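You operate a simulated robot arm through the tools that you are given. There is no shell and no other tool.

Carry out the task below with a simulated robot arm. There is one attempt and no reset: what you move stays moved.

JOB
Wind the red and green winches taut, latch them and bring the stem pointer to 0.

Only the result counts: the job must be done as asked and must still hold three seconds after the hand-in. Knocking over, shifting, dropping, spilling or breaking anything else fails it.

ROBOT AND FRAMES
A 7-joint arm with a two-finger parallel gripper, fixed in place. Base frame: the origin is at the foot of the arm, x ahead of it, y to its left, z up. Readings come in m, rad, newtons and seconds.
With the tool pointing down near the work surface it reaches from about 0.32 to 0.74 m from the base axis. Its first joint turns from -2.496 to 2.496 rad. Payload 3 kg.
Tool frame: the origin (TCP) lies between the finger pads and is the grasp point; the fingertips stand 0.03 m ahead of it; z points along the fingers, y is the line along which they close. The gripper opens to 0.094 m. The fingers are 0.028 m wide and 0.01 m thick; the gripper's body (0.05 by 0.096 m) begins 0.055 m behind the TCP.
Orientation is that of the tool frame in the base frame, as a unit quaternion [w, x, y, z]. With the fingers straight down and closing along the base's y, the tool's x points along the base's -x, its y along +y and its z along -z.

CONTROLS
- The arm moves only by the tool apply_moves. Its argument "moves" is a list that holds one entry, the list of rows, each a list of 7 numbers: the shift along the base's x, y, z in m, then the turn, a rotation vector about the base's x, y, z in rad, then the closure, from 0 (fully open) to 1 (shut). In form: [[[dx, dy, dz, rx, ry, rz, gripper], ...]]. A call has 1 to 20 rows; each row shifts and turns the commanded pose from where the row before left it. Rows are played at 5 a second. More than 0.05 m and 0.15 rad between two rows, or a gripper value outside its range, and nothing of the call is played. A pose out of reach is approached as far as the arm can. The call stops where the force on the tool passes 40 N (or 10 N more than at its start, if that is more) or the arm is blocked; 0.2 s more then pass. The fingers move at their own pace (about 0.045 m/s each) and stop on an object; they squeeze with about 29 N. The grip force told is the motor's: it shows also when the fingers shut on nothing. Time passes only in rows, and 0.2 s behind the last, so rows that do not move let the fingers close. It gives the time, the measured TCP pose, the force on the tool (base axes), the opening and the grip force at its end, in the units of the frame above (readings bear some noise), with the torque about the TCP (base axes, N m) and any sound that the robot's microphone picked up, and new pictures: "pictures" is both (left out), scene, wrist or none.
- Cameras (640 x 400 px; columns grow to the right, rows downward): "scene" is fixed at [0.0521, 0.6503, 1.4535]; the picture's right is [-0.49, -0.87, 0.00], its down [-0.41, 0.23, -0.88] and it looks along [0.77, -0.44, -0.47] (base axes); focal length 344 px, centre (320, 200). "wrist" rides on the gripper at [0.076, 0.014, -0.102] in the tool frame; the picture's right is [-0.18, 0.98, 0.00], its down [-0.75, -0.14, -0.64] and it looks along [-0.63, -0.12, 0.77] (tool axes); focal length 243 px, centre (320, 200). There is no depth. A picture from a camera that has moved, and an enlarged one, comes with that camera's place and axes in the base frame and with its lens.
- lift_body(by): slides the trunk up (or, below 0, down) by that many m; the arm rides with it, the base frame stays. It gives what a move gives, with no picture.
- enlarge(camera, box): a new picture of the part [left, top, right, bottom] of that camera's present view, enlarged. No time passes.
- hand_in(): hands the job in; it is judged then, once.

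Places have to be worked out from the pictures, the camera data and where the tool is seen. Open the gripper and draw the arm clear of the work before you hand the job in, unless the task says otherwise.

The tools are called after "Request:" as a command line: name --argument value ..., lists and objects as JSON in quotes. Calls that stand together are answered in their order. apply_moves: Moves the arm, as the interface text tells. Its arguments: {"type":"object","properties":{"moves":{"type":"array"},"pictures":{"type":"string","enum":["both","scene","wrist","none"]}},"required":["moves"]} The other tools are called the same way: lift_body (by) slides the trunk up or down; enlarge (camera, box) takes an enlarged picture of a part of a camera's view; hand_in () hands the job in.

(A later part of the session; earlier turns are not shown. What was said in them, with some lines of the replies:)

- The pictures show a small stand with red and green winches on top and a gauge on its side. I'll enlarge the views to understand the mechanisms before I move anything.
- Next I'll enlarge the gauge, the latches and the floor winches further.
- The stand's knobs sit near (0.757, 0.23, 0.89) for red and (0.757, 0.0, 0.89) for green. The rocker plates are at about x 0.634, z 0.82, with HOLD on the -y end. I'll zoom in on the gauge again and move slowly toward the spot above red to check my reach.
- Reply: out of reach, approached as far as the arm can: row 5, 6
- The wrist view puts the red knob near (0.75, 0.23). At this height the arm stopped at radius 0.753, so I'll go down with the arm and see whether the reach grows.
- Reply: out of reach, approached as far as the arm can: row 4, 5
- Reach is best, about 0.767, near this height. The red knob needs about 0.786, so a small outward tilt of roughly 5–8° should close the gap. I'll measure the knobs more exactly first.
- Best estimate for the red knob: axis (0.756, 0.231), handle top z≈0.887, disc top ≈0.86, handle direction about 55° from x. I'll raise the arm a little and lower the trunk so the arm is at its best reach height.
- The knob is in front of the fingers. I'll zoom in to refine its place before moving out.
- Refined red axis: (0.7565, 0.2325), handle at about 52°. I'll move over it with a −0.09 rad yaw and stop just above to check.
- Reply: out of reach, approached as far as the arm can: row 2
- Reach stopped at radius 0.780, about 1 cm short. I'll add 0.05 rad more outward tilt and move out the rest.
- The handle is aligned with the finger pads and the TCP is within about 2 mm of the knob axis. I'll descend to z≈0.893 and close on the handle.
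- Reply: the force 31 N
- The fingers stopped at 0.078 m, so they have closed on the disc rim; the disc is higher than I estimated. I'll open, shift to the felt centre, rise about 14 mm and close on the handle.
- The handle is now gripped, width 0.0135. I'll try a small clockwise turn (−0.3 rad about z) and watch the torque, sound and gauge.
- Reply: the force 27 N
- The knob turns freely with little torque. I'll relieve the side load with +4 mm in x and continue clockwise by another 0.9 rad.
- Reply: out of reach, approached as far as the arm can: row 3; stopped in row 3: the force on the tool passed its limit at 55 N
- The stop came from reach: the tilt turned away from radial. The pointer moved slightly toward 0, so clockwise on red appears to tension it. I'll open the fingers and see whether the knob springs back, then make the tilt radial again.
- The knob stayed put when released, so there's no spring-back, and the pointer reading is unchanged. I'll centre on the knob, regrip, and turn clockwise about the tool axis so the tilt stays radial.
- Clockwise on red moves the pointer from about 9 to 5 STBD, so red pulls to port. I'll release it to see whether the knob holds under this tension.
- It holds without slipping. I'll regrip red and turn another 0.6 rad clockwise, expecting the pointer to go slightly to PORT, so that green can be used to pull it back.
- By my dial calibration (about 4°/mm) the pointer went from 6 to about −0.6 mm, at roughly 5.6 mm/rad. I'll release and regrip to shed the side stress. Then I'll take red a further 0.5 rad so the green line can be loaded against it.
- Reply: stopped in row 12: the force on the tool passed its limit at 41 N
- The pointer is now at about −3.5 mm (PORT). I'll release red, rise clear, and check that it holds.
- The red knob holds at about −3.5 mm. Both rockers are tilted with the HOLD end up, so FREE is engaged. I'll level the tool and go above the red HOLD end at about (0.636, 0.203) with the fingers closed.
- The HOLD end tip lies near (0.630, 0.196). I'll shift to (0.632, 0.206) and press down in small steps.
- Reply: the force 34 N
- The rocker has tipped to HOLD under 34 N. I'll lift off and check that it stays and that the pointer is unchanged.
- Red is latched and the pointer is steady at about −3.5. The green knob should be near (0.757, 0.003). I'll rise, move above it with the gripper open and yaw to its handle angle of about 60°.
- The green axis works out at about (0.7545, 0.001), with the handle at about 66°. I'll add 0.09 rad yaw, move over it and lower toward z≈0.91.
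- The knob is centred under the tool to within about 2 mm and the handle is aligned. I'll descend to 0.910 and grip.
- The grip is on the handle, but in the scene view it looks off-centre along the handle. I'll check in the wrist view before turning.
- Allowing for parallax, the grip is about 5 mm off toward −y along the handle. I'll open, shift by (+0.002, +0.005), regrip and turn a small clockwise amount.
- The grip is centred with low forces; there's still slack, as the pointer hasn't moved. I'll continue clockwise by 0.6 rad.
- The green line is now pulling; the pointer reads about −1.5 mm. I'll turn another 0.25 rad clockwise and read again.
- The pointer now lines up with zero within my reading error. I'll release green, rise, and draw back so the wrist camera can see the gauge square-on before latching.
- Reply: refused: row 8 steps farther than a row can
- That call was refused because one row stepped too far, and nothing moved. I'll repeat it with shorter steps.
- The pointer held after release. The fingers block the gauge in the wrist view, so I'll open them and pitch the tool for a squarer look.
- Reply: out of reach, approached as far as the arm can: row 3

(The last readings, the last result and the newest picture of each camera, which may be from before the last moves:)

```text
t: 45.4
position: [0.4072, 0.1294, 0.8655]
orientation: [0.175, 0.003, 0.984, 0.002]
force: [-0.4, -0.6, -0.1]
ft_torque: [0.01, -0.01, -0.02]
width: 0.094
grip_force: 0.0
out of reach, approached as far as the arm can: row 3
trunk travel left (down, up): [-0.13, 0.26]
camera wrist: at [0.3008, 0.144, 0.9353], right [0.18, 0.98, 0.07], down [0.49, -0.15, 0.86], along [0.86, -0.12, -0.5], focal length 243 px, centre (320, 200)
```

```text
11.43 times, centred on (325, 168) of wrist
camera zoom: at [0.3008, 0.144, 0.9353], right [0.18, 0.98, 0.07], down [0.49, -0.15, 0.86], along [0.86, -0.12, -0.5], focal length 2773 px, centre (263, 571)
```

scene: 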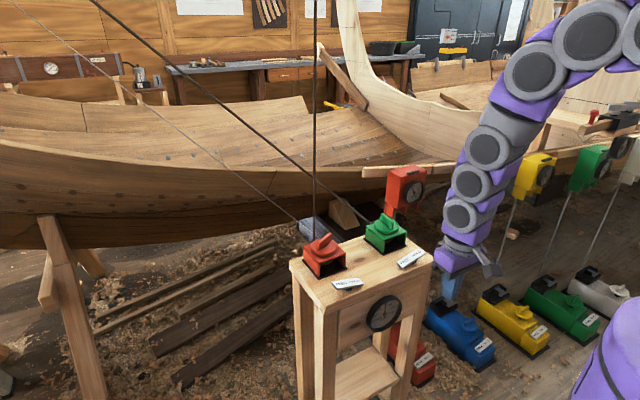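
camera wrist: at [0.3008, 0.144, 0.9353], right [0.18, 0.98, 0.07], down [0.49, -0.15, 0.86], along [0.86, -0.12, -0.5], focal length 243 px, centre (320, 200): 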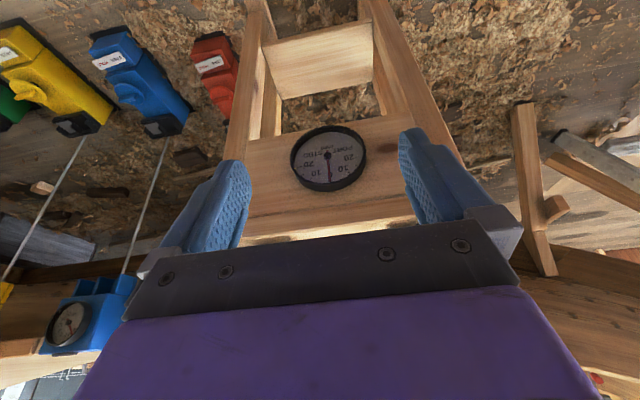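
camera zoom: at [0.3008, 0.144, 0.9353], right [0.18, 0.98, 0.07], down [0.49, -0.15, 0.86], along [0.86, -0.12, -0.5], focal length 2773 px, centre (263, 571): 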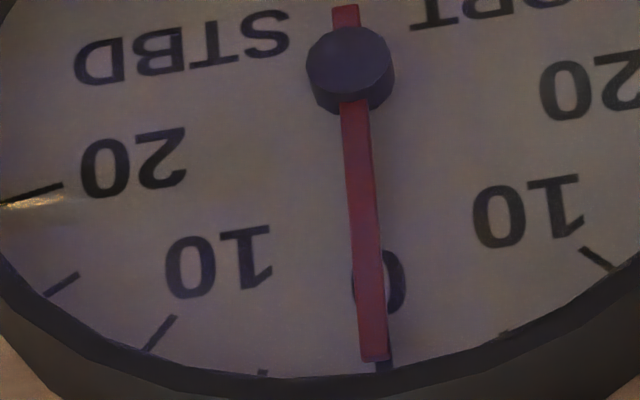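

Seen square-on, the pointer is within about 0.4 mm of the zero mark. I'll level the tool and go above the green HOLD end at about (0.632, −0.024), fingers closed.

Request:
apply_moves --moves '[[[0, 0, 0.04, 0, 0.12, 0, 0.3], [0, 0, 0.04, 0, 0.12, 0, 0.6], [0, 0, 0.04, 0, 0.112, 0, 1], [0.04, -0.025, 0, 0, 0, 0, 1], [0.04, -0.025, 0, 0, 0, 0, 1], [0.04, -0.025, 0, 0, 0, 0, 1], [0.04, -0.025, 0, 0, 0, 0, 1], [0.035, -0.025, 0, 0, 0, 0, 1], [0.03, -0.025, 0, 0, 0, 0, 1], [0, 0, -0.04, 0, 0, 0, 1], [0, 0, -0.035, 0, 0, 0, 1], [0, 0, 0, 0, 0, 0, 1]]]'

Request:
enlarge --camera "wrist" --box '[220, 60, 420, 240]'

Request:
enlarge --camera "scene" --box '[310, 220, 430, 310]'

```text
t: 48.0
position: [0.6336, -0.0209, 0.9114]
orientation: [-0.001, 0.005, 1.0, 0.002]
force: [-0.3, 0.0, 0.0]
ft_torque: [0.0, -0.03, -0.04]
width: 0.0001
grip_force: 29.6
trunk travel left (down, up): [-0.13, 0.26]
camera wrist: at [0.5575, -0.0063, 1.0145], right [0.19, 0.98, 0.0], down [0.75, -0.15, 0.64], along [0.63, -0.12, -0.77], focal length 243 px, centre (320, 200)
```

scene: 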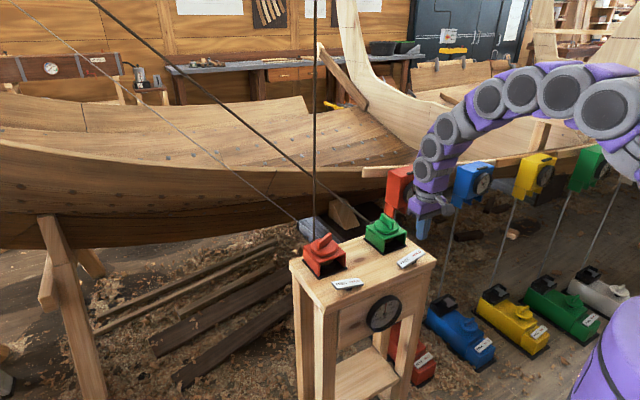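
wrist: 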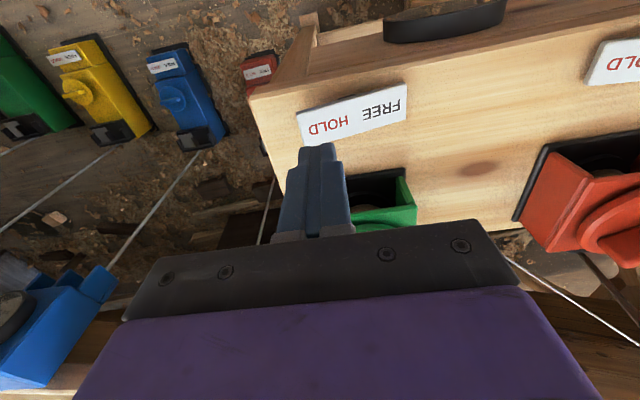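

```text
2.22 times, centred on (320, 150) of wrist
camera zoom: at [0.5575, -0.0063, 1.0145], right [0.19, 0.98, 0.0], down [0.75, -0.15, 0.64], along [0.63, -0.12, -0.77], focal length 539 px, centre (320, 311)
```

zoom: 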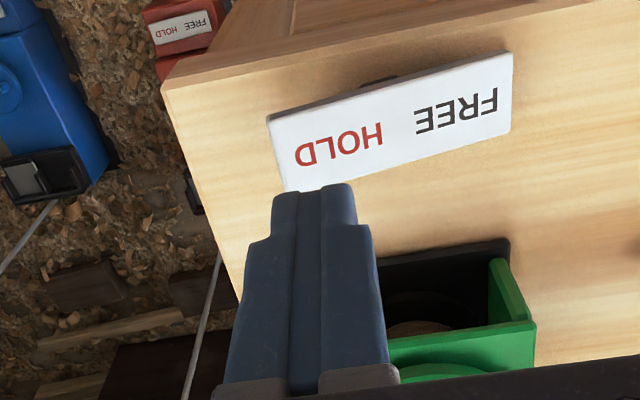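

```text
4.44 times, centred on (370, 265) of scene
camera zoom: at [0.0521, 0.6503, 1.4535], right [-0.49, -0.87, 0.0], down [-0.41, 0.23, -0.88], along [0.77, -0.44, -0.47], focal length 1529 px, centre (98, -89)
```

zoom: 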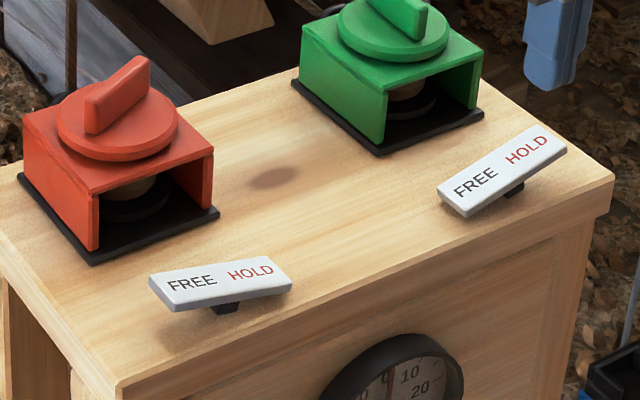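

The green HOLD end is near (0.633, −0.035). I'll press at y≈−0.025 with the same depth as for red.

Request:
apply_moves --moves '[[[-0.001, -0.004, -0.02, 0, 0, 0, 1], [0, 0, -0.02, 0, 0, 0, 1], [0, 0, -0.008, 0, 0, 0, 1], [0, 0, -0.006, 0, 0, 0, 1], [0, 0, -0.005, 0, 0, 0, 1], [0, 0, -0.004, 0, 0, 0, 1], [0, 0, 0, 0, 0, 0, 1]]]' --pictures "none"

Request:
enlarge --camera "scene" --box '[310, 220, 430, 310]'

```text
t: 49.6
position: [0.6318, -0.0256, 0.8497]
orientation: [0.001, 0.003, 1.0, 0.002]
force: [-1.6, -0.8, 14.1]
ft_torque: [0.13, 0.09, 0.03]
width: 0.0001
grip_force: 28.7
trunk travel left (down, up): [-0.13, 0.26]
```

```text
4.44 times, centred on (370, 265) of scene
camera zoom: at [0.0521, 0.6503, 1.4535], right [-0.49, -0.87, 0.0], down [-0.41, 0.23, -0.88], along [0.77, -0.44, -0.47], focal length 1529 px, centre (98, -89)
```

zoom: 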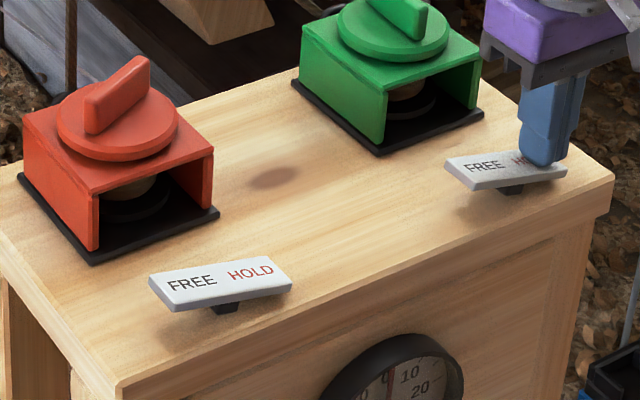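

The green rocker has tipped. I'll press 2 mm further to seat it fully, then lift off and check it along with the gauge.

Request:
apply_moves --moves '[[[0, 0, -0.002, 0, 0, 0, 1], [0, 0, 0, 0, 0, 0, 1], [0, 0, 0.03, 0, 0, 0, 1], [0, 0, 0.04, 0, 0, 0, 1], [-0.03, 0, 0.03, 0, 0, 0, 1], [0, 0, 0, 0, 0, 0, 1], [0, 0, 0, 0, 0, 0, 1]]]'

Request:
enlarge --camera "scene" --box '[310, 220, 430, 310]'

Request:
enlarge --camera "scene" --box '[372, 296, 404, 316]'

```text
t: 51.2
position: [0.604, -0.025, 0.9465]
orientation: [-0.001, 0.003, 1.0, 0.001]
force: [0.6, 0.4, -0.6]
ft_torque: [-0.02, -0.01, 0.05]
width: 0.0
grip_force: 29.2
trunk travel left (down, up): [-0.13, 0.26]
camera wrist: at [0.5272, -0.0117, 1.0488], right [0.19, 0.98, 0.0], down [0.75, -0.15, 0.64], along [0.63, -0.12, -0.77], focal length 243 px, centre (320, 200)
```

scene: 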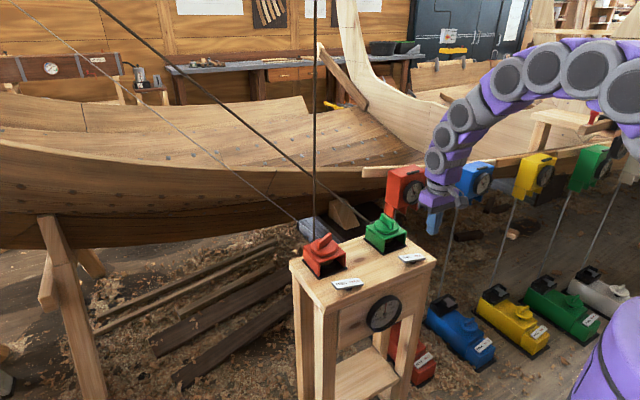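
wrist: 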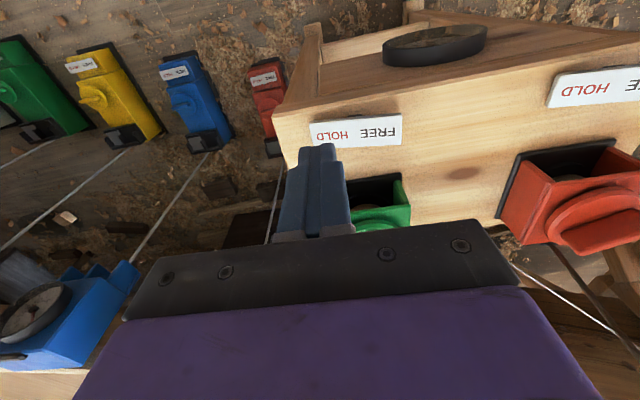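

```text
4.44 times, centred on (370, 265) of scene
camera zoom: at [0.0521, 0.6503, 1.4535], right [-0.49, -0.87, 0.0], down [-0.41, 0.23, -0.88], along [0.77, -0.44, -0.47], focal length 1529 px, centre (98, -89)
```

zoom: 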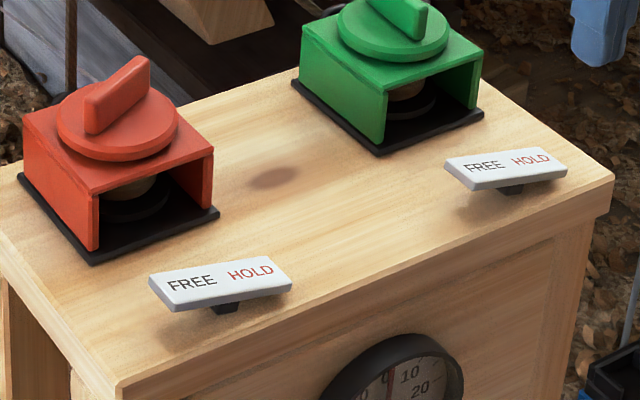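

```text
16.00 times, centred on (388, 306) of scene
camera zoom: at [0.0521, 0.6503, 1.4535], right [-0.49, -0.87, 0.0], down [-0.41, 0.23, -0.88], along [0.77, -0.44, -0.47], focal length 5504 px, centre (-768, -1496)
```

zoom: 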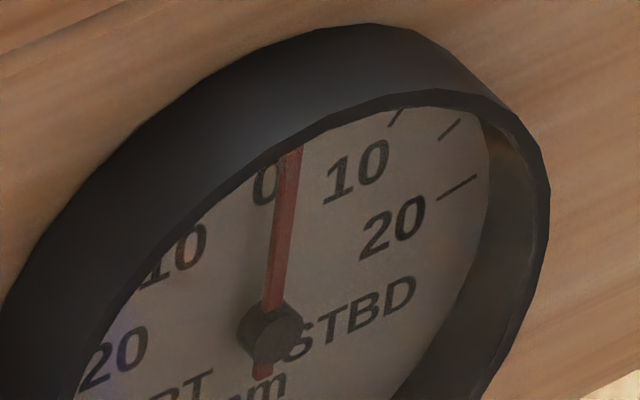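

Both rockers rest on HOLD and the pointer hasn't changed. I'll inspect both ropes for any sag before finishing.

Request:
enlarge --camera "scene" --box '[80, 0, 400, 200]'

Request:
enlarge --camera "scene" --box '[280, 160, 400, 260]'

```text
2.00 times, centred on (240, 100) of scene
camera zoom: at [0.0521, 0.6503, 1.4535], right [-0.49, -0.87, 0.0], down [-0.41, 0.23, -0.88], along [0.77, -0.44, -0.47], focal length 688 px, centre (480, 400)
```

zoom: 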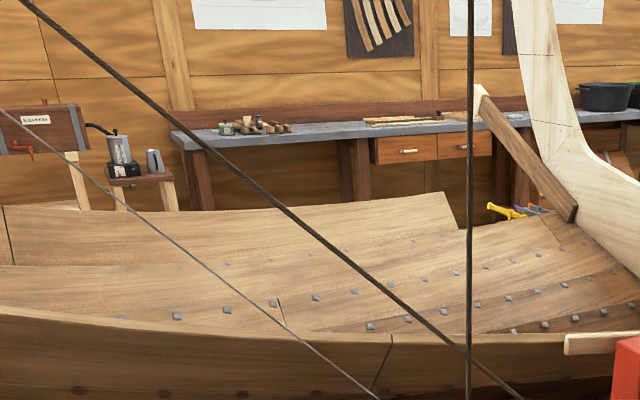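

```text
4.00 times, centred on (340, 210) of scene
camera zoom: at [0.0521, 0.6503, 1.4535], right [-0.49, -0.87, 0.0], down [-0.41, 0.23, -0.88], along [0.77, -0.44, -0.47], focal length 1376 px, centre (240, 160)
```

zoom: 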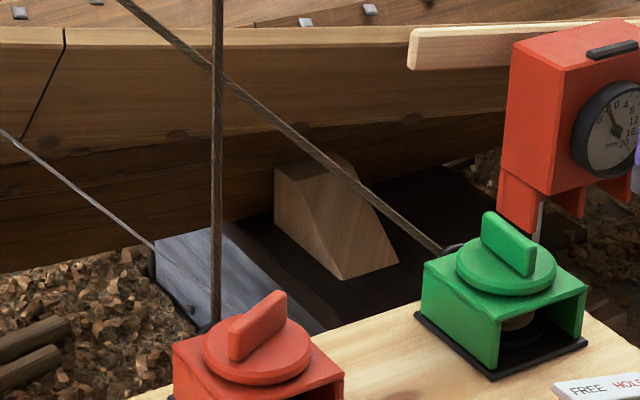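

Both ropes run straight and taut. I'll open the gripper, draw the arm back clear of the stand, wait, and recheck.

Request:
apply_moves --moves '[[[-0.03, 0, 0.03, 0, 0, 0, 1], [-0.04, 0.015, 0.02, 0, 0, 0, 0.5], [-0.04, 0.015, 0.02, 0, 0, 0, 0], [-0.04, 0.015, 0, 0, 0, 0, 0], [-0.04, 0.015, 0, 0, 0, 0, 0], [0, 0.02, 0, 0, 0, 0, 0], [0, 0.03, -0.03, 0, -0.14, 0, 0], [0, 0.03, -0.03, 0, -0.14, 0, 0], [0, 0.01, -0.03, 0, -0.07, 0, 0], [0, 0, 0, 0, 0, 0, 0], [0, 0, 0, 0, 0, 0, 0], [0, 0, 0, 0, 0, 0, 0], [0, 0, 0, 0, 0, 0, 0], [0, 0, 0, 0, 0, 0, 0]]]'

Request:
enlarge --camera "scene" --box '[372, 296, 404, 316]'

Request:
enlarge --camera "wrist" --box '[260, 110, 380, 220]'

```text
t: 54.2
position: [0.4158, 0.1284, 0.925]
orientation: [0.173, 0.004, 0.985, 0.0]
force: [0.6, -0.6, 0.0]
ft_torque: [-0.01, 0.01, 0.02]
width: 0.0938
grip_force: 0.1
out of reach, approached as far as the arm can: row 9
trunk travel left (down, up): [-0.13, 0.26]
camera wrist: at [0.3096, 0.1431, 0.9958], right [0.18, 0.98, 0.07], down [0.49, -0.15, 0.86], along [0.85, -0.12, -0.51], focal length 243 px, centre (320, 200)
```

scene: 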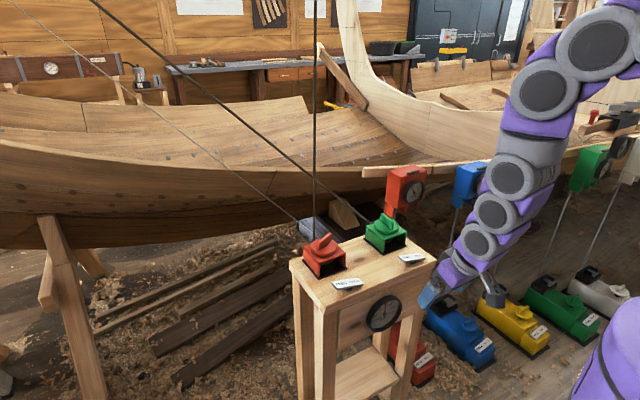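
wrist: 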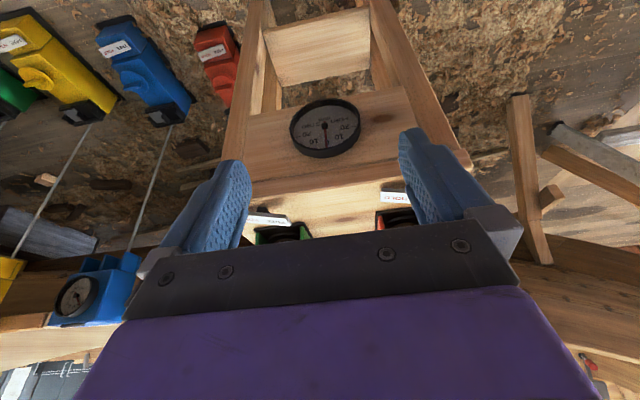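

```text
16.00 times, centred on (388, 306) of scene
camera zoom: at [0.0521, 0.6503, 1.4535], right [-0.49, -0.87, 0.0], down [-0.41, 0.23, -0.88], along [0.77, -0.44, -0.47], focal length 5504 px, centre (-768, -1496)
```

zoom: 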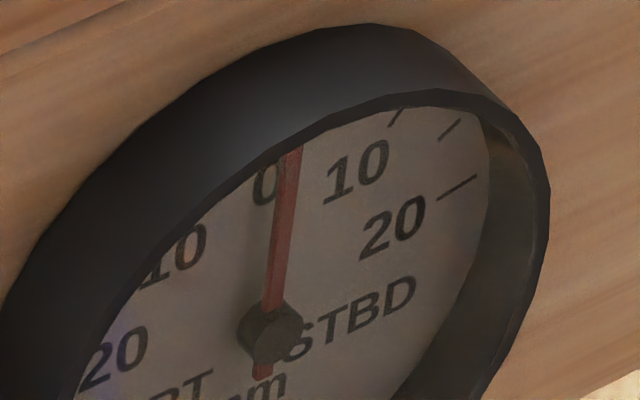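

```text
3.64 times, centred on (320, 165) of wrist
camera zoom: at [0.3096, 0.1431, 0.9958], right [0.18, 0.98, 0.07], down [0.49, -0.15, 0.86], along [0.85, -0.12, -0.51], focal length 882 px, centre (320, 327)
```

zoom: 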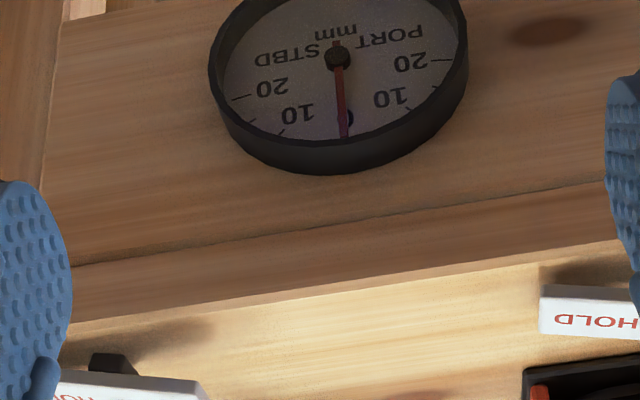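

Both winches are taut and latched, and the pointer is steady within about 0.4 mm of 0. The gripper is open and the arm is clear of the stand, so I'm handing the job in.

Request:
hand_in

```text
The job is handed in.
```

I wound the red and green winches on the stand taut and latched both. The stem pointer reads 0, and the job is handed in.

- **Pointer:** it is within about 0.4 mm of zero, slightly to starboard by my reading. It held steady for about 3 s after I pressed the second latch.
- **Ropes:** I judged them taut because each one moved the stem as it was wound. The green rope also runs visibly straight. The camera looks along the red rope, so any sag in it would not show.
- **Latches:** both rockers are on HOLD, and the pointer did not shift when I pressed them.
- **Surroundings:** I saw nothing else moved or knocked. The gripper is open and the arm is back from the stand, with the trunk still 0.12 m lower than at the start.

While I was winding red, the tool force passed its limit twice, at 55 N and 41 N. Each time the arm stopped, and I saw no damage to the winch.
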